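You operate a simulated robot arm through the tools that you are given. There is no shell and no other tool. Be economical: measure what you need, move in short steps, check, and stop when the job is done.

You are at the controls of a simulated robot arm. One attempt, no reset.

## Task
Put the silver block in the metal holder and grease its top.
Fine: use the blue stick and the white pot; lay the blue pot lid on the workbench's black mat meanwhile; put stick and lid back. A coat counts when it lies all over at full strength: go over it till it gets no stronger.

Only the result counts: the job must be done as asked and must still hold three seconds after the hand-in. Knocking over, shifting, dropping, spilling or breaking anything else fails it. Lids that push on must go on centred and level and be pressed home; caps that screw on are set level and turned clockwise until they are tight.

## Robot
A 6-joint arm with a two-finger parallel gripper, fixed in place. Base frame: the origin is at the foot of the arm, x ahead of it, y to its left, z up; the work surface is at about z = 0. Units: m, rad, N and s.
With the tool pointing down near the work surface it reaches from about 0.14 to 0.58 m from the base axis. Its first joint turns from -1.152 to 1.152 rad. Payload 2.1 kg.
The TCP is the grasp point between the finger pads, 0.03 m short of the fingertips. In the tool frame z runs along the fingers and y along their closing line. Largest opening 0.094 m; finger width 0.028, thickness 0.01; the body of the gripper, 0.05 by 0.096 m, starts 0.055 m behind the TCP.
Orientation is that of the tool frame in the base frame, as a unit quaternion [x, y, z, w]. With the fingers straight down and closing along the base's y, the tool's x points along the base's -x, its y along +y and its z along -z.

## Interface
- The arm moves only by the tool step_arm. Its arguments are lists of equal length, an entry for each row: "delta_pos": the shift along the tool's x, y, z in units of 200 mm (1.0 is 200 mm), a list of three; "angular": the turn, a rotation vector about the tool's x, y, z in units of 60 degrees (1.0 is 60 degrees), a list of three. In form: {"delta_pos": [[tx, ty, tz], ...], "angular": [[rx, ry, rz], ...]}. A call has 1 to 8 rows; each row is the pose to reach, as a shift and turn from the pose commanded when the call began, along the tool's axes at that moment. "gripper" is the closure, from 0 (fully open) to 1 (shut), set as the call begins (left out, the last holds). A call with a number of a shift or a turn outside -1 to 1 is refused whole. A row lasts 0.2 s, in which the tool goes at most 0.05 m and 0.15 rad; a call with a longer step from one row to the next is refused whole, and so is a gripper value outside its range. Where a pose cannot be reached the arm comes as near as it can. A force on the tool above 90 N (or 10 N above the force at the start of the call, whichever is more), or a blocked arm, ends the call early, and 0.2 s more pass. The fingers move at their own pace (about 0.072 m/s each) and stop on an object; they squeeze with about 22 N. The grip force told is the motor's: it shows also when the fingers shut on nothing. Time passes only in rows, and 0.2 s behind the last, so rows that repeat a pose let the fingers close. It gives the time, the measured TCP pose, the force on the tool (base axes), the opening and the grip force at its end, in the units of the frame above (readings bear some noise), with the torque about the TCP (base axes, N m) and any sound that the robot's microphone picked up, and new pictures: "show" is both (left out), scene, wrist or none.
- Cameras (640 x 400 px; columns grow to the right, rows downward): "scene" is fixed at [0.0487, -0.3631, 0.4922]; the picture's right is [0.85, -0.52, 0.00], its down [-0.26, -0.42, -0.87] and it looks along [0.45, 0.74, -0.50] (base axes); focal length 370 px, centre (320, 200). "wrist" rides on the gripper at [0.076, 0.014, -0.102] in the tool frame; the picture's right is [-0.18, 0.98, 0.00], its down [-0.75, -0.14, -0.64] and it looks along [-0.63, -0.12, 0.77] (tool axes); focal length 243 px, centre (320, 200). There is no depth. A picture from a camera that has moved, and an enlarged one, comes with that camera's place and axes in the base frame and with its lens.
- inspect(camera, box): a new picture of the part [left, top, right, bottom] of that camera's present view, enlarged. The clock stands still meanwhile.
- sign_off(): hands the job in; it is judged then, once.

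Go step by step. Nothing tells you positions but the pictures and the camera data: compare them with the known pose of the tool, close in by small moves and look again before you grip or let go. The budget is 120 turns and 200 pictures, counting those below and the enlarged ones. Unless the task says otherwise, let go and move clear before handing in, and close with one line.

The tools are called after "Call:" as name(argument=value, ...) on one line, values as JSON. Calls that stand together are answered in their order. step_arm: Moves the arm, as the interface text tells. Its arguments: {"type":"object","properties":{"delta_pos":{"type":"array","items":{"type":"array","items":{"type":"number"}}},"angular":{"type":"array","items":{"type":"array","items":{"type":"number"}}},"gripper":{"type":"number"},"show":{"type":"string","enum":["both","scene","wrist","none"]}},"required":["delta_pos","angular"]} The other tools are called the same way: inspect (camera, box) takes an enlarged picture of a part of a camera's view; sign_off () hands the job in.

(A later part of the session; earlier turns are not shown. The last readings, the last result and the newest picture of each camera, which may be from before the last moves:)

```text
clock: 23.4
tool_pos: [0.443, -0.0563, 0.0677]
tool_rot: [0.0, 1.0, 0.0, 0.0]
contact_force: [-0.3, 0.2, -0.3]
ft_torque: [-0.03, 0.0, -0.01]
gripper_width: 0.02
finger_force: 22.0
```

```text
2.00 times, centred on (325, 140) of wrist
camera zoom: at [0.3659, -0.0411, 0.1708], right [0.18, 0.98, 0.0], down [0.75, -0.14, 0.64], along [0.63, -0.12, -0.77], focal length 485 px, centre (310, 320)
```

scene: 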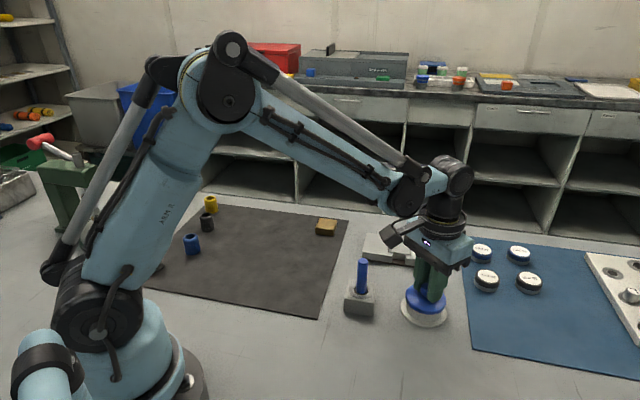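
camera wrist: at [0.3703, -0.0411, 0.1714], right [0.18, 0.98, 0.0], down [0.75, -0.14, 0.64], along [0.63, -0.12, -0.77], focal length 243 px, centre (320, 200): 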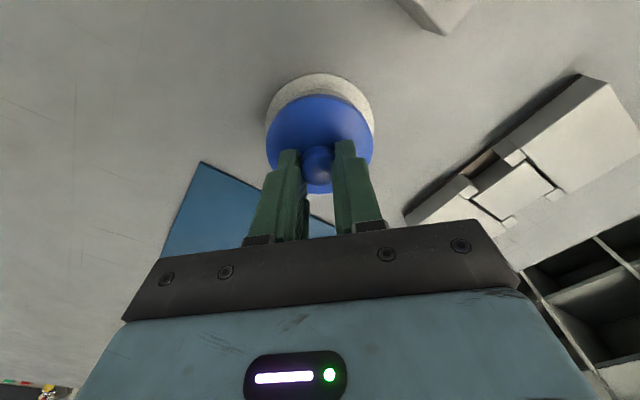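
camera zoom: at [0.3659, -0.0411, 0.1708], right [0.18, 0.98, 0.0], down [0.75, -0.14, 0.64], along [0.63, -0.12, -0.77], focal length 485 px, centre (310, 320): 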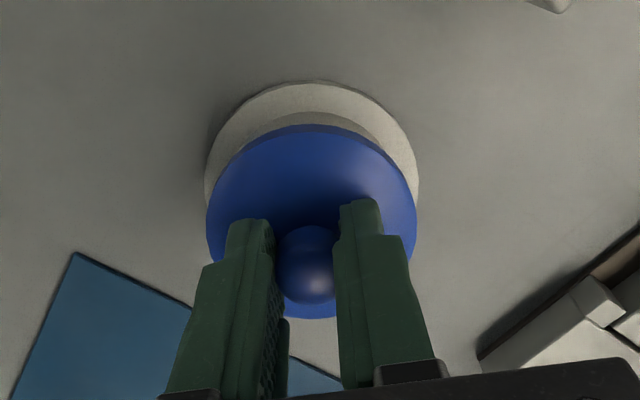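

Grip is good; recorded pose about (0.4435, −0.0565, 0.0677). Lifting the lid now.

Call:
step_arm(delta_pos=[[0, 0, -0.02], [0, 0, -0.05], [0, 0, -0.15], [0, 0, -0.35], [0, 0, -0.45], [0, 0, -0.45]], angular=[[0, 0, 0], [0, 0, 0], [0, 0, 0], [0, 0, 0], [0, 0, 0], [0, 0, 0]], show="both")

Call:
inspect(camera="scene", box=[390, 230, 470, 335])

```text
clock: 24.8
tool_pos: [0.4429, -0.0564, 0.1579]
tool_rot: [0.0, 1.0, 0.0, 0.001]
contact_force: [0.3, 0.0, -0.1]
ft_torque: [0.01, -0.01, -0.02]
gripper_width: 0.02
finger_force: 21.6
camera wrist: at [0.3646, -0.0406, 0.2611], right [0.18, 0.98, 0.0], down [0.75, -0.14, 0.64], along [0.63, -0.12, -0.77], focal length 243 px, centre (320, 200)
```

scene: 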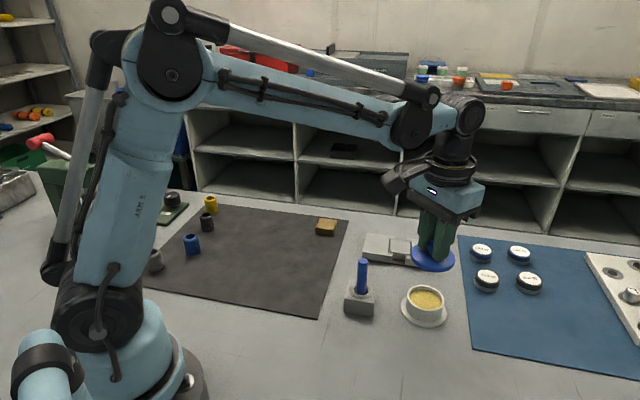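
wrist: 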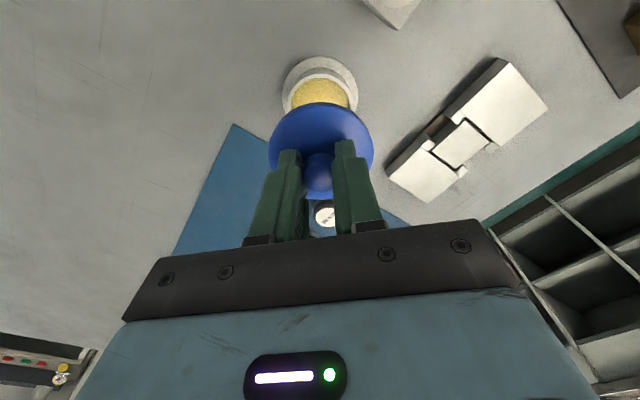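

```text
3.81 times, centred on (430, 282) of scene
camera zoom: at [0.0487, -0.3631, 0.4922], right [0.85, -0.52, 0.0], down [-0.26, -0.42, -0.87], along [0.45, 0.74, -0.5], focal length 1411 px, centre (-99, -114)
```

zoom: 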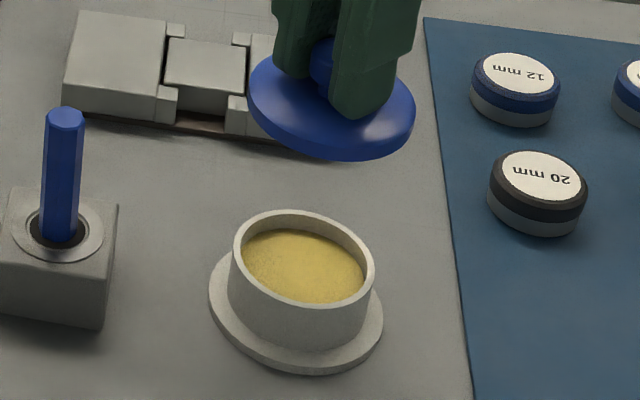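

Lid is off and the pot holds yellow grease. I'll carry the lid over the stick's height to the black mat near (0.30, 0.13).

Call:
step_arm(delta_pos=[[0, 0.1, -0.2], [0.05, 0.3, -0.25], [0.15, 0.52, -0.25], [0.32, 0.7, -0.25], [0.52, 0.82, -0.25], [0.715, 0.935, -0.1], [0.715, 0.935, 0.1], [0.715, 0.935, 0.25]], angular=[[0, 0, 0], [0, 0, 0], [0, 0, 0], [0, 0, 0], [0, 0, 0], [0, 0, 0], [0, 0, 0], [0, 0, 0]], show="both")

Call:
inspect(camera="scene", box=[240, 200, 350, 310])

```text
refused: row 6 steps farther than a row can; nothing moved
```

```text
3.64 times, centred on (295, 255) of scene
camera zoom: at [0.0487, -0.3631, 0.4922], right [0.85, -0.52, 0.0], down [-0.26, -0.42, -0.87], along [0.45, 0.74, -0.5], focal length 1347 px, centre (411, 0)
```

zoom: 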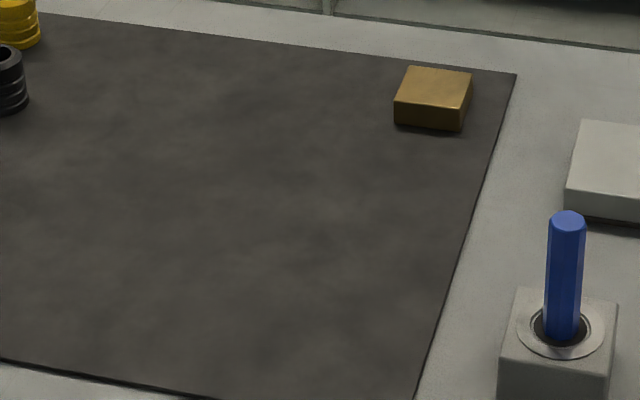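

The call was refused for one long row; same path again in shorter steps.

Call:
step_arm(delta_pos=[[0, 0.1, -0.2], [0.05, 0.3, -0.25], [0.15, 0.5, -0.25], [0.3, 0.65, -0.25], [0.45, 0.78, -0.25], [0.6, 0.9, -0.2], [0.715, 0.96, -0.05], [0.715, 0.96, 0.15]], angular=[[0, 0, 0], [0, 0, 0], [0, 0, 0], [0, 0, 0], [0, 0, 0], [0, 0, 0], [0, 0, 0], [0, 0, 0]], show="none")

Call:
inspect(camera="scene", box=[240, 200, 350, 310])

```text
clock: 26.6
tool_pos: [0.3005, 0.1381, 0.1278]
tool_rot: [0.0, 1.0, -0.001, 0.0]
contact_force: [0.1, 0.1, -0.4]
ft_torque: [-0.01, 0.02, 0.03]
gripper_width: 0.0201
finger_force: 22.3
```

```text
3.64 times, centred on (295, 255) of scene
camera zoom: at [0.0487, -0.363, 0.4922], right [0.85, -0.52, 0.0], down [-0.26, -0.42, -0.87], along [0.45, 0.74, -0.5], focal length 1347 px, centre (411, 0)
```

zoom: 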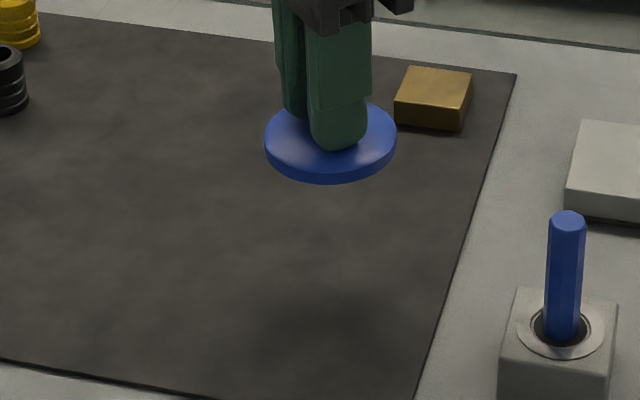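

Over clear mat. Lowering gently.

Call:
step_arm(delta_pos=[[0, 0, 0.15], [0, 0, 0.28], [0, 0, 0.33], [0, 0, 0.345], [0, 0, 0.345]], angular=[[0, 0, 0], [0, 0, 0], [0, 0, 0], [0, 0, 0], [0, 0, 0]], show="none")

Call:
inspect(camera="scene", box=[270, 220, 350, 300])

```text
clock: 27.8
tool_pos: [0.3002, 0.1364, 0.0582]
tool_rot: [0.0, 1.0, 0.0, 0.0]
contact_force: [0.7, -0.2, 0.0]
ft_torque: [0.01, -0.02, 0.0]
gripper_width: 0.0202
finger_force: 22.2
```

```text
5.00 times, centred on (310, 260) of scene
camera zoom: at [0.0487, -0.3631, 0.4922], right [0.85, -0.52, 0.0], down [-0.26, -0.42, -0.87], along [0.45, 0.74, -0.5], focal length 1852 px, centre (370, -100)
```

zoom: 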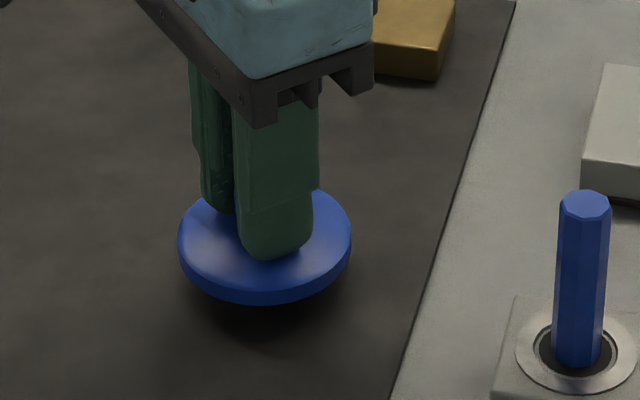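

Still about 10+ mm above the mat; continuing in small steps.

Call:
step_arm(delta_pos=[[0, 0, 0.015], [0, 0, 0.03], [0, 0, 0.04], [0, 0, 0.04]], angular=[[0, 0, 0], [0, 0, 0], [0, 0, 0], [0, 0, 0]], show="none")

Call:
step_arm(delta_pos=[[0, 0, 0.005], [0, 0, 0.01], [0, 0, 0.01]], angular=[[0, 0, 0], [0, 0, 0], [0, 0, 0]], show="none")

Call:
inspect(camera="scene", box=[270, 220, 350, 300])

```text
clock: 28.8
tool_pos: [0.2993, 0.1364, 0.0501]
tool_rot: [0.0, 1.0, 0.0, 0.0]
contact_force: [-0.9, 0.4, -0.6]
ft_torque: [0.01, -0.02, 0.0]
gripper_width: 0.02
finger_force: 21.9
```

```text
clock: 29.6
tool_pos: [0.2991, 0.1366, 0.0487]
tool_rot: [0.001, 1.0, 0.0, 0.0]
contact_force: [0.3, -0.5, -1.0]
ft_torque: [-0.01, 0.02, -0.01]
gripper_width: 0.0199
finger_force: 21.9
```

```text
5.00 times, centred on (310, 260) of scene
camera zoom: at [0.0487, -0.3631, 0.4922], right [0.85, -0.52, 0.0], down [-0.26, -0.42, -0.87], along [0.45, 0.74, -0.5], focal length 1852 px, centre (370, -100)
```

zoom: 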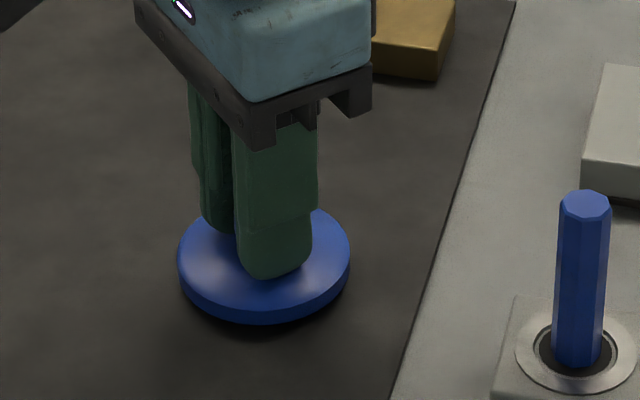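

Close to the mat but no contact yet; more millimetre steps.

Call:
step_arm(delta_pos=[[0, 0, 0.007], [0, 0, 0.014], [0, 0, 0.014]], angular=[[0, 0, 0], [0, 0, 0], [0, 0, 0]], show="none")

Call:
step_arm(delta_pos=[[0, 0, 0.005], [0, 0, 0.01], [0, 0, 0.01]], angular=[[0, 0, 0], [0, 0, 0], [0, 0, 0]], show="none")

Call:
inspect(camera="scene", box=[270, 220, 350, 300])

```text
clock: 30.4
tool_pos: [0.2989, 0.1367, 0.046]
tool_rot: [-0.001, 1.0, 0.001, -0.001]
contact_force: [-0.5, 0.5, 0.7]
ft_torque: [0.04, 0.01, 0.0]
gripper_width: 0.0202
finger_force: 22.2
```

```text
clock: 31.2
tool_pos: [0.2991, 0.1356, 0.0422]
tool_rot: [-0.001, 1.0, 0.0, 0.0]
contact_force: [-2.2, 0.2, 11.3]
ft_torque: [0.01, -0.1, -0.01]
gripper_width: 0.0201
finger_force: 21.5
```

```text
5.00 times, centred on (310, 260) of scene
camera zoom: at [0.0486, -0.3631, 0.4922], right [0.85, -0.52, 0.0], down [-0.26, -0.42, -0.87], along [0.45, 0.74, -0.5], focal length 1852 px, centre (370, -100)
```

zoom: 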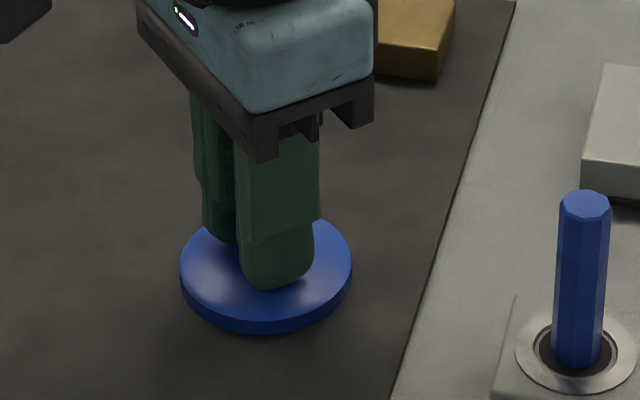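

Contact at z ≈ 0.043: the lid is on the mat. Releasing and going up, then to the stick.

Call:
step_arm(delta_pos=[[0, 0, -0.004], [0, 0, -0.004], [0, 0, -0.004]], angular=[[0, 0, 0], [0, 0, 0], [0, 0, 0]], gripper=0.5, show="none")

Call:
step_arm(delta_pos=[[0, 0, -0.1], [0, 0, -0.3], [0, 0, -0.5], [0, 0, -0.7], [0, 0, -0.7]], angular=[[0, 0, 0], [0, 0, 0], [0, 0, 0], [0, 0, 0], [0, 0, 0]], show="both")

Call:
inspect(camera="scene", box=[335, 250, 385, 325])

```text
clock: 32.0
tool_pos: [0.3004, 0.1355, 0.0447]
tool_rot: [0.0, 1.0, 0.0, 0.0]
contact_force: [0.5, 0.0, -0.2]
ft_torque: [0.03, 0.01, -0.02]
gripper_width: 0.0469
finger_force: 0.2
```

```text
clock: 33.2
tool_pos: [0.2983, 0.1363, 0.1839]
tool_rot: [0.001, 1.0, 0.0, 0.0]
contact_force: [0.8, 0.1, 0.9]
ft_torque: [0.01, -0.01, 0.02]
gripper_width: 0.0467
finger_force: 0.2
camera wrist: at [0.2226, 0.1521, 0.2873], right [0.18, 0.98, 0.0], down [0.75, -0.14, 0.64], along [0.63, -0.12, -0.77], focal length 243 px, centre (320, 200)
```

scene: 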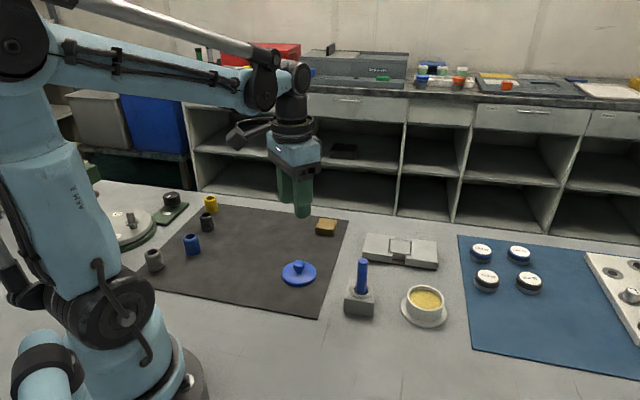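
wrist: 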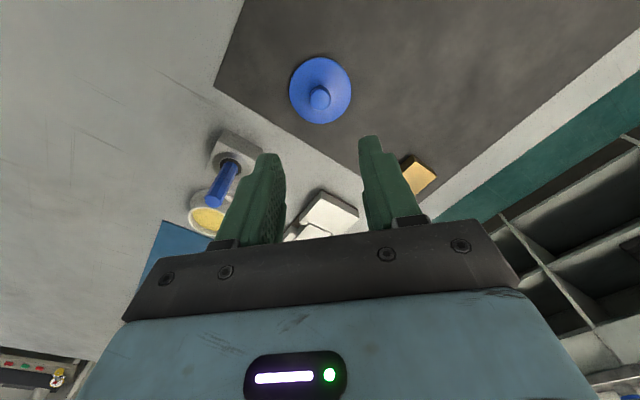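

```text
5.33 times, centred on (360, 288) of scene
camera zoom: at [0.0487, -0.3631, 0.4922], right [0.85, -0.52, 0.0], down [-0.26, -0.42, -0.87], along [0.45, 0.74, -0.5], focal length 1975 px, centre (107, -267)
```

zoom: 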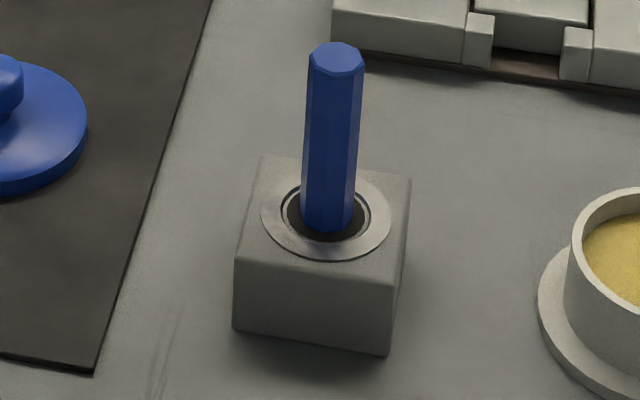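

The lid lies flat on the mat. The stick is upright at about (0.362, 0.015), top near z = 0.093, stand top near 0.027. Moving above it.

Call:
step_arm(delta_pos=[[-0.08, -0.15, 0], [-0.16, -0.3, 0], [-0.24, -0.45, 0], [-0.315, -0.605, 0.03], [-0.315, -0.605, 0.07]], angular=[[0, 0, 0], [0, 0, 0], [0, 0, 0], [0, 0, 0], [0, 0, 0]], show="none")

Call:
inspect(camera="wrist", box=[220, 40, 430, 240])

Call:
inspect(camera="scene", box=[330, 230, 400, 325])

```text
clock: 34.4
tool_pos: [0.363, 0.0141, 0.1684]
tool_rot: [0.0, 1.0, 0.0, 0.0]
contact_force: [0.3, 0.1, -0.2]
ft_torque: [-0.02, 0.0, 0.0]
gripper_width: 0.0472
finger_force: 0.1
```

```text
2.00 times, centred on (325, 140) of wrist
camera zoom: at [0.2865, 0.0302, 0.2723], right [0.18, 0.98, 0.0], down [0.75, -0.14, 0.64], along [0.63, -0.12, -0.77], focal length 485 px, centre (310, 320)
```

zoom: 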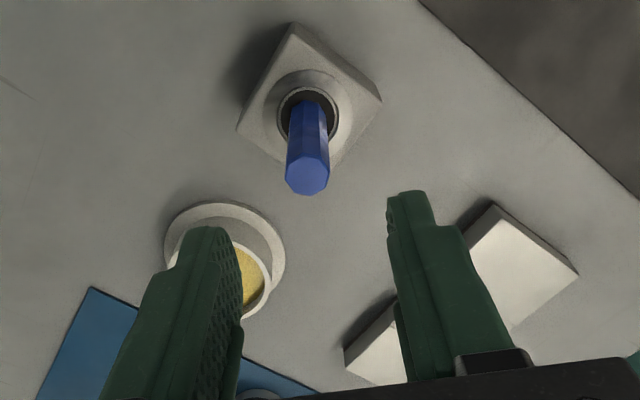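

```text
4.21 times, centred on (365, 278) of scene
camera zoom: at [0.0487, -0.3631, 0.4922], right [0.85, -0.52, 0.0], down [-0.26, -0.42, -0.87], along [0.45, 0.74, -0.5], focal length 1559 px, centre (130, -126)
```

zoom: 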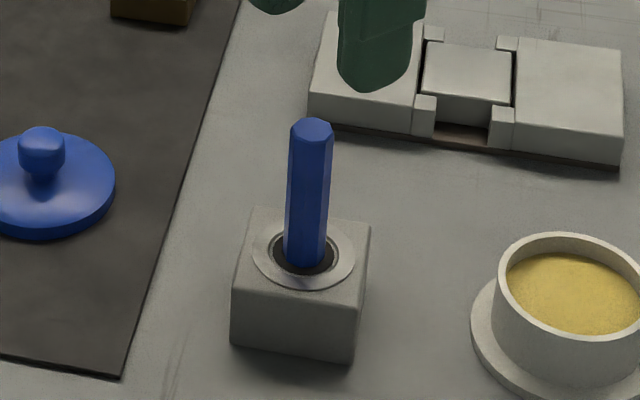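

Stick top is within 1–2 mm of the tool axis. Descending around it and checking before closing.

Call:
step_arm(delta_pos=[[0.01, -0.005, 0.15], [0.01, -0.005, 0.3], [0.01, -0.005, 0.45], [0.01, -0.005, 0.45]], angular=[[0, 0, 0], [0, 0, 0], [0, 0, 0], [0, 0, 0]], show="none")

Call:
inspect(camera="wrist", box=[220, 40, 430, 240])

Call:
inspect(camera="scene", box=[330, 230, 400, 325])

```text
clock: 35.4
tool_pos: [0.3606, 0.0166, 0.0796]
tool_rot: [0.0, 1.0, 0.0, 0.0]
contact_force: [0.7, 0.5, 0.3]
ft_torque: [0.03, 0.01, -0.03]
gripper_width: 0.0468
finger_force: 0.0
```

```text
2.00 times, centred on (325, 140) of wrist
camera zoom: at [0.2835, 0.0309, 0.1832], right [0.18, 0.98, 0.0], down [0.75, -0.14, 0.64], along [0.63, -0.12, -0.77], focal length 485 px, centre (310, 320)
```

zoom: 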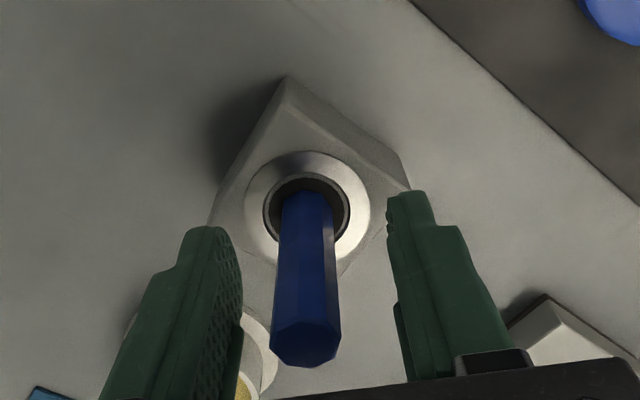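

```text
4.21 times, centred on (365, 278) of scene
camera zoom: at [0.0487, -0.3631, 0.4922], right [0.85, -0.52, 0.0], down [-0.26, -0.42, -0.87], along [0.45, 0.74, -0.5], focal length 1559 px, centre (130, -126)
```

zoom: 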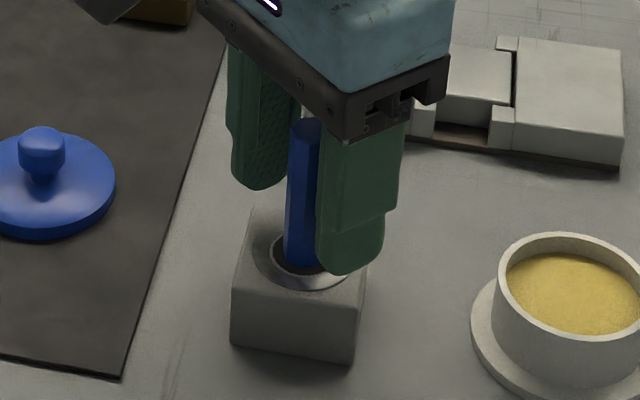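

Stick is 2 mm to tool −x and 1.4 mm to −y; correcting, then closing.

Call:
step_arm(delta_pos=[[-0.01, -0.007, 0.015], [-0.01, -0.007, 0.015]], angular=[[0, 0, 0], [0, 0, 0]], show="none")

Call:
step_arm(delta_pos=[[0, 0, 0], [0, 0, 0], [0, 0, 0], [0, 0, 0]], angular=[[0, 0, 0], [0, 0, 0], [0, 0, 0], [0, 0, 0]], gripper=1, show="none")

Call:
inspect(camera="scene", box=[330, 230, 400, 325])

Call:
inspect(camera="wrist", box=[220, 40, 430, 240])

```text
clock: 36.0
tool_pos: [0.3632, 0.0136, 0.0765]
tool_rot: [0.0, 1.0, 0.001, 0.0]
contact_force: [0.4, 0.2, -0.3]
ft_torque: [0.03, -0.05, 0.02]
gripper_width: 0.047
finger_force: 0.1
```

```text
clock: 37.0
tool_pos: [0.3621, 0.0142, 0.0776]
tool_rot: [0.0, 1.0, 0.001, 0.0]
contact_force: [-0.3, 0.9, -0.3]
ft_torque: [-0.01, -0.04, 0.01]
gripper_width: 0.0157
finger_force: 21.9
```

```text
4.21 times, centred on (365, 278) of scene
camera zoom: at [0.0487, -0.3631, 0.4922], right [0.85, -0.52, 0.0], down [-0.26, -0.42, -0.87], along [0.45, 0.74, -0.5], focal length 1559 px, centre (130, -126)
```

zoom: 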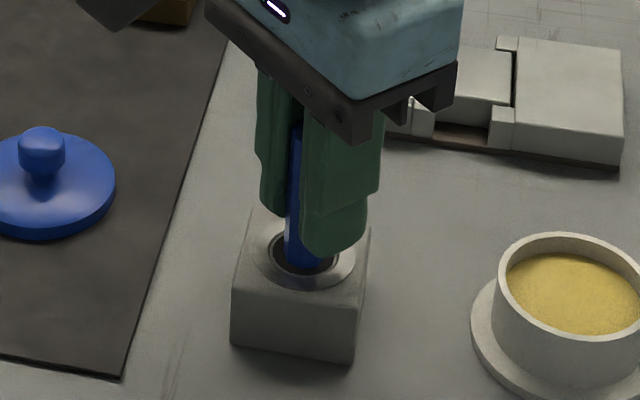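

```text
2.00 times, centred on (325, 140) of wrist
camera zoom: at [0.2861, 0.0291, 0.1803], right [0.18, 0.98, 0.0], down [0.75, -0.14, 0.64], along [0.63, -0.12, -0.77], focal length 485 px, centre (310, 320)
```

zoom: 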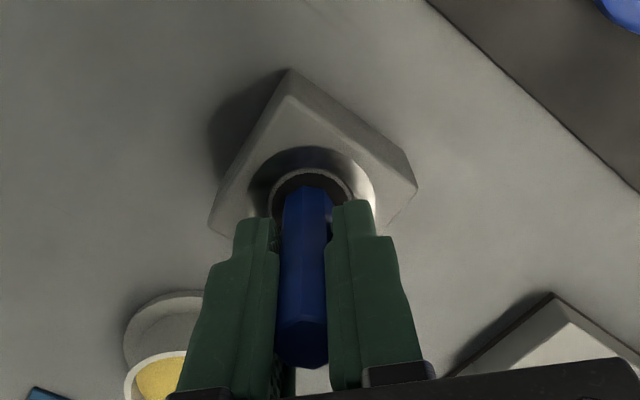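

The stick is held (recorded at about (0.3623, 0.0142, 0.077)). Lifting it straight out and looking at its lower end.

Call:
step_arm(delta_pos=[[0, 0, -0.1], [0, 0, -0.25], [0, 0, -0.4], [0, 0, -0.5], [0, 0, -0.5]], angular=[[0, 0, 0], [0, 0, 0], [0, 0, 0], [0, 0, 0], [0, 0, 0]], show="both")

Call:
inspect(camera="scene", box=[330, 200, 410, 325])

Call:
inspect(camera="wrist", box=[250, 40, 400, 200])

```text
clock: 38.2
tool_pos: [0.3631, 0.0124, 0.1795]
tool_rot: [0.0, 1.0, 0.0, 0.0]
contact_force: [-1.1, -0.3, 0.3]
ft_torque: [0.0, 0.02, 0.0]
gripper_width: 0.016
finger_force: 22.3
camera wrist: at [0.2858, 0.0279, 0.2826], right [0.18, 0.98, 0.0], down [0.75, -0.14, 0.64], along [0.63, -0.12, -0.77], focal length 243 px, centre (320, 200)
```

scene: 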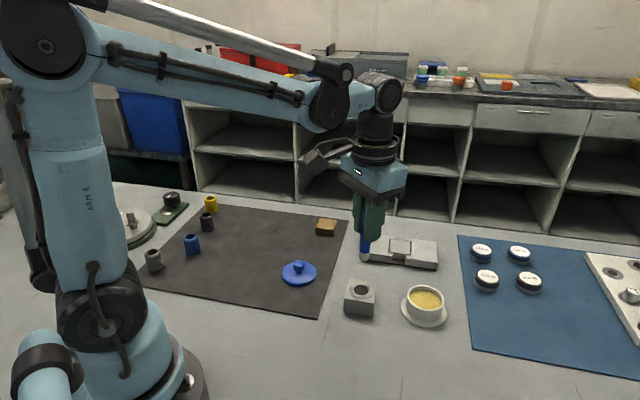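
wrist: 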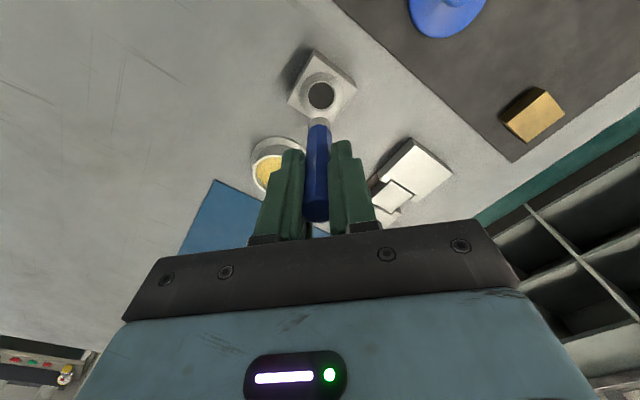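

```text
3.20 times, centred on (370, 262) of scene
camera zoom: at [0.0487, -0.3631, 0.4922], right [0.85, -0.52, 0.0], down [-0.26, -0.42, -0.87], along [0.45, 0.74, -0.5], focal length 1185 px, centre (160, 0)
```

zoom: 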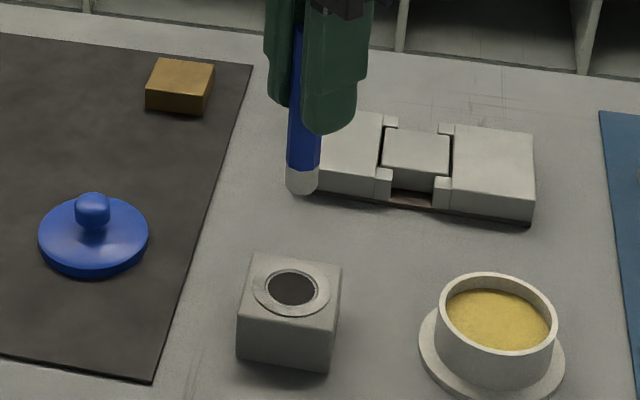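

```text
2.50 times, centred on (325, 120) of wrist
camera zoom: at [0.2858, 0.0279, 0.2826], right [0.18, 0.98, 0.0], down [0.75, -0.14, 0.64], along [0.63, -0.12, -0.77], focal length 606 px, centre (308, 400)
```

zoom: 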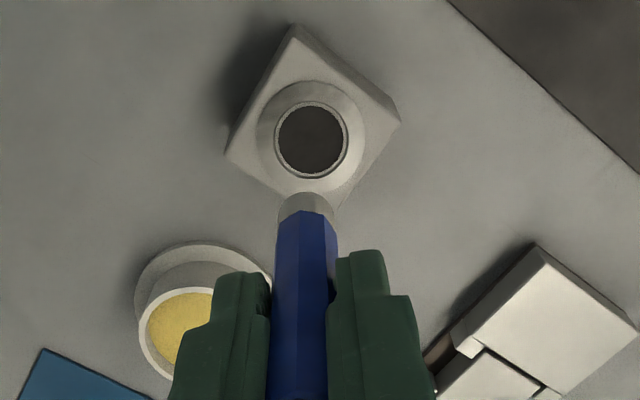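

The tip is a grey felt pad about 75–80 mm below the TCP. Moving over the pot centre at (0.4445, −0.0565).

Call:
step_arm(delta_pos=[[-0.14, -0.12, 0], [-0.28, -0.24, 0], [-0.41, -0.35, 0.0], [-0.41, -0.35, 0.2], [-0.41, -0.35, 0.36], [-0.41, -0.35, 0.36]], angular=[[0, 0, 0], [0, 0, 0], [0, 0, 0], [0, 0, 0], [0, 0, 0], [0, 0, 0]], show="none")

Call:
inspect(camera="scene", box=[385, 240, 465, 335])

Call:
inspect(camera="wrist", box=[250, 40, 400, 200])

```text
clock: 39.6
tool_pos: [0.4447, -0.0587, 0.1069]
tool_rot: [-0.001, 1.0, 0.0, 0.0]
contact_force: [-0.9, -0.7, -0.5]
ft_torque: [0.01, 0.03, -0.02]
gripper_width: 0.0153
finger_force: 21.9
```

```text
4.21 times, centred on (425, 288) of scene
camera zoom: at [0.0487, -0.3631, 0.4922], right [0.85, -0.52, 0.0], down [-0.26, -0.42, -0.87], along [0.45, 0.74, -0.5], focal length 1559 px, centre (-122, -168)
```

zoom: 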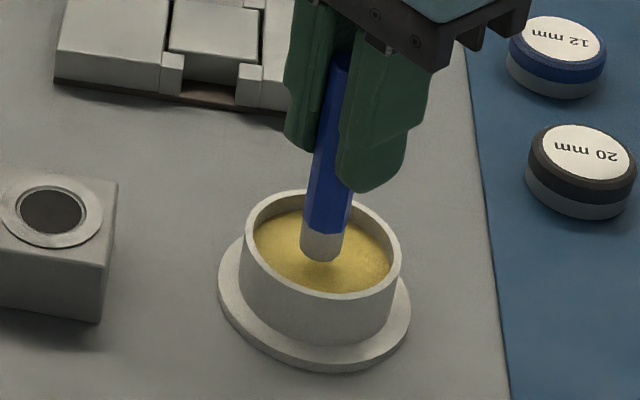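

```text
2.50 times, centred on (325, 120) of wrist
camera zoom: at [0.3668, -0.0431, 0.2101], right [0.18, 0.98, 0.0], down [0.75, -0.14, 0.64], along [0.63, -0.12, -0.77], focal length 606 px, centre (308, 400)
```

zoom: 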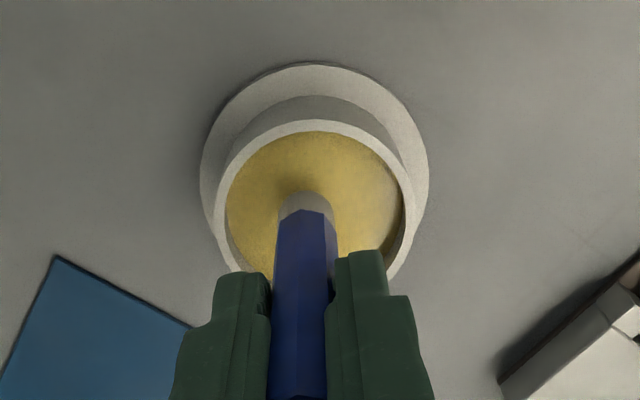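

Tip is above the grease, centred. Lowering 10 mm into it.

Call:
step_arm(delta_pos=[[0, 0, 0.02], [0, 0, 0.04], [0, 0, 0.05], [0, 0, 0.05], [0, 0, 0.05]], angular=[[0, 0, 0], [0, 0, 0], [0, 0, 0], [0, 0, 0], [0, 0, 0]], show="none")

Call:
inspect(camera="scene", box=[385, 240, 465, 335])

```text
clock: 40.8
tool_pos: [0.4444, -0.0572, 0.0966]
tool_rot: [-0.001, 1.0, 0.001, 0.0]
contact_force: [-0.6, -3.0, 57.0]
ft_torque: [-0.05, 0.2, 0.02]
gripper_width: 0.0156
finger_force: 21.5
```

```text
4.21 times, centred on (425, 288) of scene
camera zoom: at [0.0484, -0.363, 0.4923], right [0.85, -0.52, 0.0], down [-0.26, -0.42, -0.87], along [0.45, 0.74, -0.5], focal length 1559 px, centre (-122, -168)
```

zoom: 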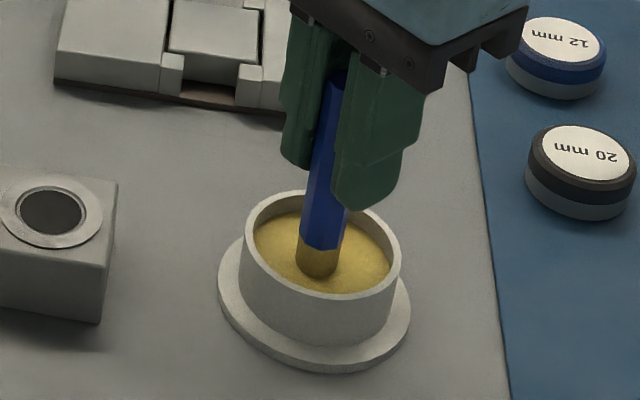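

The tip is coated (contact force 57 N, firm grease). Raising out and checking the stick in the grip.

Call:
step_arm(delta_pos=[[0, 0, -0.05], [0, 0, -0.2], [0, 0, -0.4], [0, 0, -0.4]], angular=[[0, 0, 0], [0, 0, 0], [0, 0, 0], [0, 0, 0]], show="none")

Call:
inspect(camera="scene", box=[385, 200, 465, 325])

Call:
inspect(camera="wrist", box=[250, 40, 400, 240])

```text
clock: 41.8
tool_pos: [0.4451, -0.0565, 0.177]
tool_rot: [0.0, 1.0, 0.0, 0.0]
contact_force: [0.2, 0.4, 0.0]
ft_torque: [-0.01, 0.02, 0.02]
gripper_width: 0.016
finger_force: 22.0
```

```text
3.20 times, centred on (425, 262) of scene
camera zoom: at [0.0487, -0.3631, 0.4922], right [0.85, -0.52, 0.0], down [-0.26, -0.42, -0.87], along [0.45, 0.74, -0.5], focal length 1185 px, centre (-16, 0)
```

zoom: 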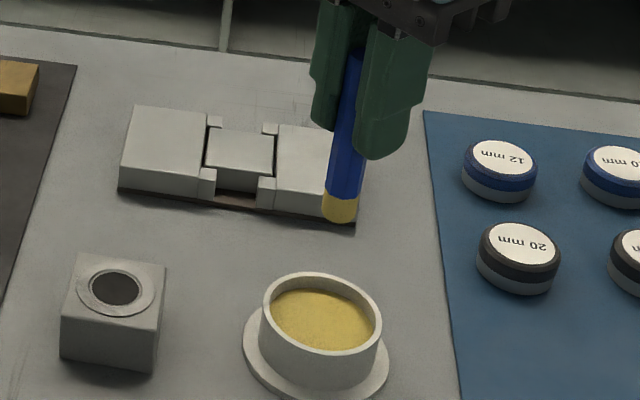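

```text
2.00 times, centred on (325, 140) of wrist
camera zoom: at [0.3684, -0.041, 0.2796], right [0.18, 0.98, 0.0], down [0.75, -0.14, 0.64], along [0.63, -0.12, -0.77], focal length 485 px, centre (310, 320)
```

zoom: 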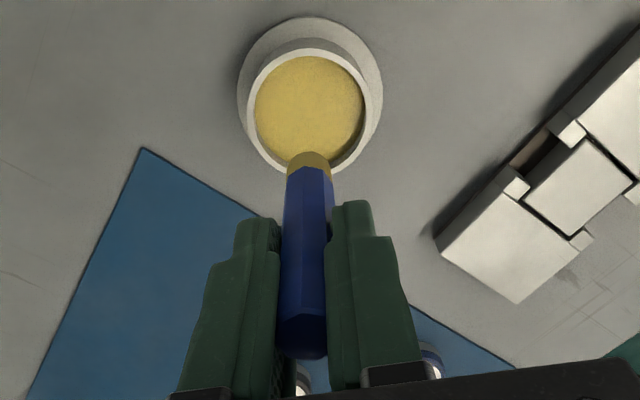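

No slip and the tip is loaded. Moving over the block at (0.515, 0.0855).

Call:
step_arm(delta_pos=[[-0.08, 0.17, 0], [-0.17, 0.35, 0], [-0.26, 0.53, 0], [-0.35, 0.71, 0.0], [-0.35, 0.71, 0.2], [-0.35, 0.71, 0.335], [-0.35, 0.71, 0.335]], angular=[[0, 0, 0], [0, 0, 0], [0, 0, 0], [0, 0, 0], [0, 0, 0], [0, 0, 0], [0, 0, 0]], show="none")

Call:
inspect(camera="scene", box=[360, 195, 440, 275])

Call:
inspect(camera="wrist", box=[250, 40, 400, 200])

```text
clock: 43.4
tool_pos: [0.5157, 0.0846, 0.1085]
tool_rot: [0.0, 1.0, 0.0, 0.0]
contact_force: [-0.3, -0.4, -0.2]
ft_torque: [-0.05, 0.01, 0.0]
gripper_width: 0.0156
finger_force: 22.1
```

```text
5.00 times, centred on (400, 235) of scene
camera zoom: at [0.0487, -0.363, 0.4922], right [0.85, -0.52, 0.0], down [-0.26, -0.42, -0.87], along [0.45, 0.74, -0.5], focal length 1852 px, centre (-80, 25)
```

zoom: 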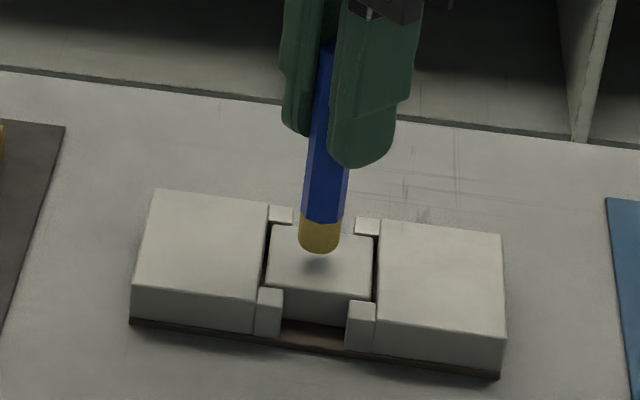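

```text
2.50 times, centred on (325, 120) of wrist
camera zoom: at [0.4388, 0.1007, 0.2117], right [0.18, 0.98, 0.0], down [0.75, -0.14, 0.64], along [0.63, -0.12, -0.77], focal length 606 px, centre (308, 400)
```

zoom: 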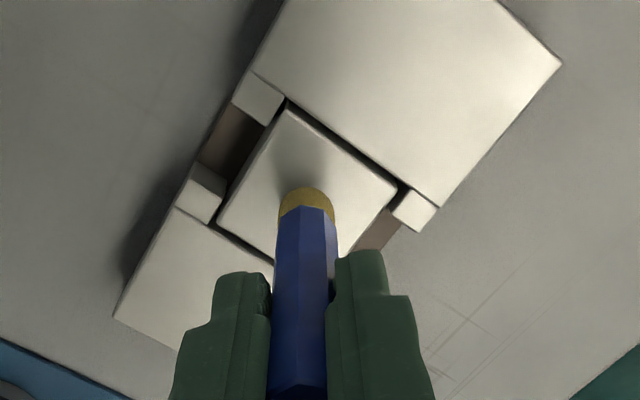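

The tip hovers about 10 mm above the block centre. Lowering to find contact.

Call:
step_arm(delta_pos=[[0, 0, 0.025], [0, 0, 0.04], [0, 0, 0.04]], angular=[[0, 0, 0], [0, 0, 0], [0, 0, 0]], show="none")

Call:
step_arm(delta_pos=[[0, 0, 0.0075], [0, 0, 0.0075]], angular=[[0, 0, 0], [0, 0, 0]], show="none")

Call:
inspect(camera="scene", box=[360, 195, 440, 275])

```text
clock: 44.2
tool_pos: [0.5141, 0.0853, 0.1]
tool_rot: [0.0, 1.0, 0.0, 0.0]
contact_force: [0.5, 0.8, 0.5]
ft_torque: [0.04, -0.01, 0.01]
gripper_width: 0.0158
finger_force: 22.4
```

```text
clock: 44.8
tool_pos: [0.5149, 0.0844, 0.0996]
tool_rot: [0.0, 1.0, 0.0, 0.0]
contact_force: [-0.1, -0.5, 14.6]
ft_torque: [-0.31, 0.02, 0.03]
gripper_width: 0.0157
finger_force: 21.5
```

```text
5.00 times, centred on (400, 235) of scene
camera zoom: at [0.0486, -0.3631, 0.4922], right [0.85, -0.52, 0.0], down [-0.26, -0.42, -0.87], along [0.45, 0.74, -0.5], focal length 1852 px, centre (-80, 25)
```

zoom: 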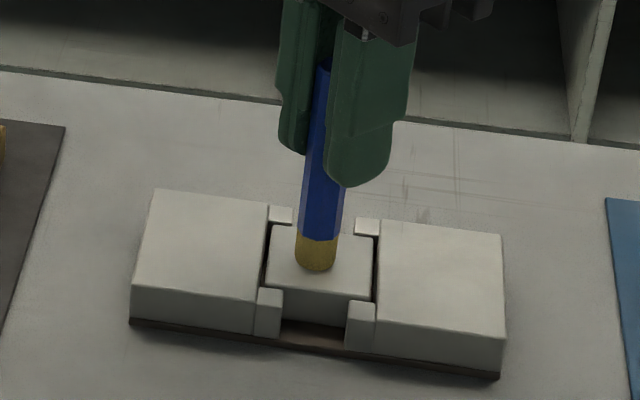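

Contact with about 15 N at this height. I'll sweep a raster over the top at this pressure.

Call:
step_arm(delta_pos=[[0.0954, 0, 0], [0.0477, -0.0477, 0], [0, -0.0954, 0], [-0.023, -0.0725, 0], [0.0247, -0.0247, 0], [0.0725, 0.023, 0], [0.0477, 0.0477, 0], [0, 0, 0]], angular=[[0, 0, 0], [0, 0, 0], [0, 0, 0], [0, 0, 0], [0, 0, 0], [0, 0, 0], [0, 0, 0], [0, 0, 0]], show="none")

Call:
inspect(camera="scene", box=[360, 195, 440, 275])

Call:
inspect(camera="wrist", box=[250, 40, 400, 200])

```text
clock: 46.6
tool_pos: [0.5145, 0.0856, 0.0989]
tool_rot: [0.0, 1.0, 0.0, 0.0]
contact_force: [-0.3, -0.6, -0.1]
ft_torque: [0.06, -0.02, -0.01]
gripper_width: 0.0155
finger_force: 22.1
```

```text
5.00 times, centred on (400, 235) of scene
camera zoom: at [0.0487, -0.363, 0.4922], right [0.85, -0.52, 0.0], down [-0.26, -0.42, -0.87], along [0.45, 0.74, -0.5], focal length 1852 px, centre (-80, 25)
```

zoom: 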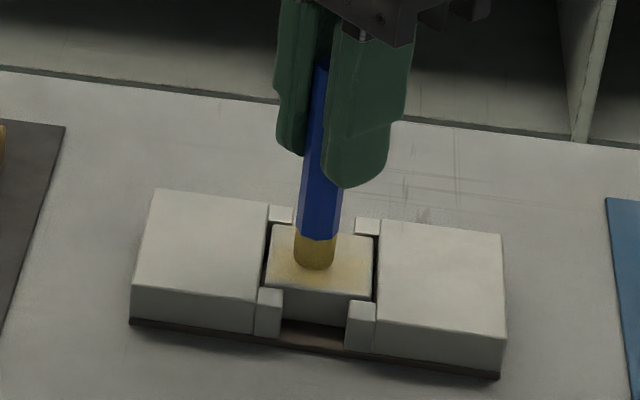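

```text
2.50 times, centred on (325, 120) of wrist
camera zoom: at [0.4374, 0.1012, 0.2025], right [0.18, 0.98, 0.0], down [0.75, -0.14, 0.64], along [0.63, -0.12, -0.77], focal length 606 px, centre (308, 400)
```

zoom: 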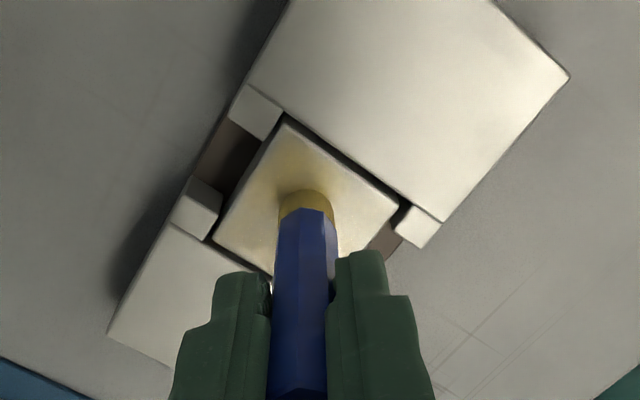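

A faint coat is appearing. I'll press slightly deeper and cover the other half.

Call:
step_arm(delta_pos=[[-0.0477, -0.0477, 0.004], [-0.0725, -0.023, 0.004], [-0.0247, 0.0247, 0.004], [0.023, 0.0725, 0.004], [0, 0.0954, 0.004], [-0.0477, 0.0477, 0.004], [-0.0954, 0, 0.004], [0, 0, 0.004]], angular=[[0, 0, 0], [0, 0, 0], [0, 0, 0], [0, 0, 0], [0, 0, 0], [0, 0, 0], [0, 0, 0], [0, 0, 0]], show="none")

Call:
step_arm(delta_pos=[[0.0954, 0, 0], [0.0477, -0.0477, 0], [0, -0.0954, 0], [-0.023, -0.0725, 0], [0.0247, -0.0247, 0], [0.0725, 0.023, 0], [0.0477, 0.0477, 0], [0, 0, 0]], angular=[[0, 0, 0], [0, 0, 0], [0, 0, 0], [0, 0, 0], [0, 0, 0], [0, 0, 0], [0, 0, 0], [0, 0, 0]], show="none")

Call:
step_arm(delta_pos=[[-0.0477, -0.0477, 0], [-0.0725, -0.023, 0], [-0.0247, 0.0247, 0], [0.023, 0.0725, 0], [0, 0.0954, 0], [-0.0477, 0.0477, 0], [-0.0954, 0, 0], [0, 0, 0]], angular=[[0, 0, 0], [0, 0, 0], [0, 0, 0], [0, 0, 0], [0, 0, 0], [0, 0, 0], [0, 0, 0], [0, 0, 0]], show="none")

Call:
inspect(camera="wrist", box=[250, 40, 400, 200])

Call:
inspect(camera="scene", box=[360, 195, 440, 275])

```text
clock: 48.4
tool_pos: [0.5147, 0.0857, 0.0999]
tool_rot: [0.0, 1.0, 0.0, 0.0]
contact_force: [0.7, -0.2, -0.2]
ft_torque: [-0.02, -0.04, 0.01]
gripper_width: 0.0155
finger_force: 22.2
```

```text
clock: 50.2
tool_pos: [0.515, 0.0849, 0.0989]
tool_rot: [-0.001, 1.0, 0.0, 0.0]
contact_force: [0.0, 0.1, -0.9]
ft_torque: [0.0, 0.0, 0.0]
gripper_width: 0.0157
finger_force: 21.8
```

```text
clock: 52.0
tool_pos: [0.5156, 0.0858, 0.0969]
tool_rot: [0.0, 1.0, 0.0, 0.0]
contact_force: [-0.5, -0.2, 2.9]
ft_torque: [-0.13, -0.03, -0.01]
gripper_width: 0.0159
finger_force: 22.0
```

```text
2.50 times, centred on (325, 120) of wrist
camera zoom: at [0.4378, 0.1006, 0.2005], right [0.18, 0.98, 0.0], down [0.75, -0.14, 0.64], along [0.63, -0.12, -0.77], focal length 606 px, centre (308, 400)
```

zoom: 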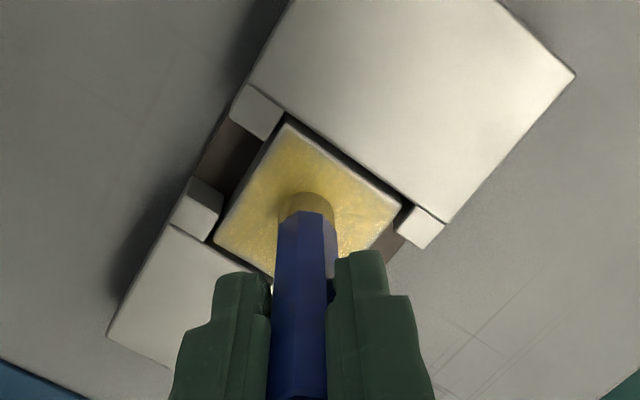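

```text
5.00 times, centred on (400, 235) of scene
camera zoom: at [0.0487, -0.3631, 0.4922], right [0.85, -0.52, 0.0], down [-0.26, -0.42, -0.87], along [0.45, 0.74, -0.5], focal length 1852 px, centre (-80, 25)
```

zoom: 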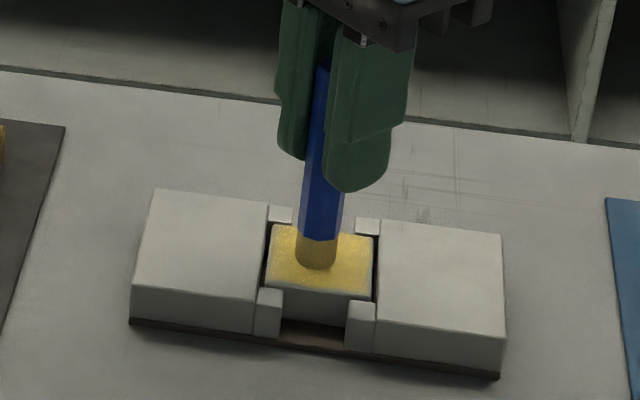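

The coat is building well; the rim and corners look lighter. I'll go round the perimeter slightly wider.

Call:
step_arm(delta_pos=[[0.1131, 0, 0], [0.0566, -0.0566, 0], [0, -0.1131, 0], [-0.0566, -0.0566, 0], [-0.1131, 0, 0], [-0.0566, 0.0566, 0], [0, 0.1131, 0], [0, 0, 0]], angular=[[0, 0, 0], [0, 0, 0], [0, 0, 0], [0, 0, 0], [0, 0, 0], [0, 0, 0], [0, 0, 0], [0, 0, 0]], show="none")

Call:
step_arm(delta_pos=[[0, 0.1131, 0], [0.0566, 0.0566, 0], [0.1131, 0, 0], [0.0566, -0.0566, 0], [0, -0.1131, 0], [-0.0566, -0.0566, 0], [-0.1131, 0, 0], [0, 0, 0]], angular=[[0, 0, 0], [0, 0, 0], [0, 0, 0], [0, 0, 0], [0, 0, 0], [0, 0, 0], [0, 0, 0], [0, 0, 0]], show="none")

Call:
step_arm(delta_pos=[[0, 0, -0.1], [0, 0, -0.3], [0, 0, -0.4], [0, 0, -0.4]], angular=[[0, 0, 0], [0, 0, 0], [0, 0, 0], [0, 0, 0]], show="none")

Call:
inspect(camera="scene", box=[365, 170, 445, 275])

Call:
inspect(camera="wrist", box=[250, 30, 400, 180])

```text
clock: 53.8
tool_pos: [0.5128, 0.0845, 0.0998]
tool_rot: [-0.001, 1.0, -0.001, 0.0]
contact_force: [-0.6, -0.6, -0.5]
ft_torque: [0.01, -0.01, -0.04]
gripper_width: 0.0154
finger_force: 22.6
```

```text
clock: 55.6
tool_pos: [0.5152, 0.0853, 0.098]
tool_rot: [0.0, 1.0, 0.0, 0.001]
contact_force: [3.6, 1.2, 8.9]
ft_torque: [-0.01, -0.26, 0.01]
gripper_width: 0.0153
finger_force: 21.7
```

```text
clock: 56.6
tool_pos: [0.5168, 0.0855, 0.1768]
tool_rot: [-0.001, 1.0, 0.0, 0.0]
contact_force: [0.1, -0.2, -0.2]
ft_torque: [0.01, -0.02, 0.0]
gripper_width: 0.0151
finger_force: 22.4
```

```text
3.81 times, centred on (405, 222) of scene
camera zoom: at [0.0487, -0.3631, 0.4922], right [0.85, -0.52, 0.0], down [-0.26, -0.42, -0.87], along [0.45, 0.74, -0.5], focal length 1411 px, centre (-4, 114)
```

zoom: 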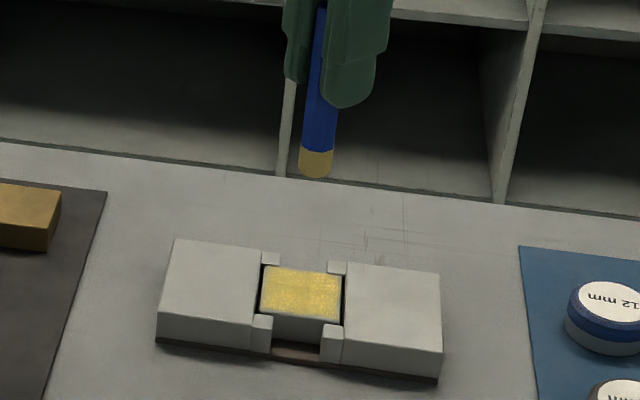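

```text
2.67 times, centred on (325, 105) of wrist
camera zoom: at [0.4385, 0.101, 0.2806], right [0.18, 0.98, 0.0], down [0.75, -0.14, 0.64], along [0.63, -0.12, -0.77], focal length 647 px, centre (307, 453)
```

zoom: 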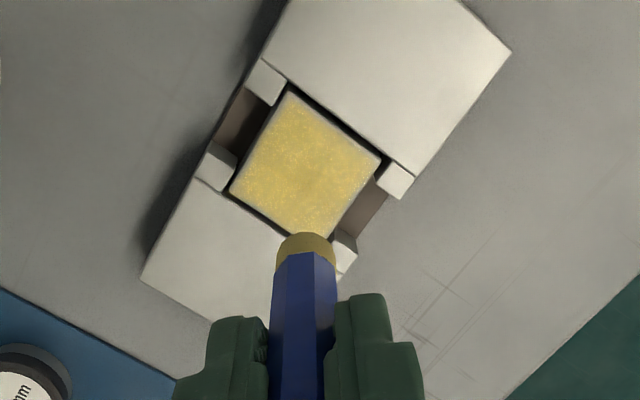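

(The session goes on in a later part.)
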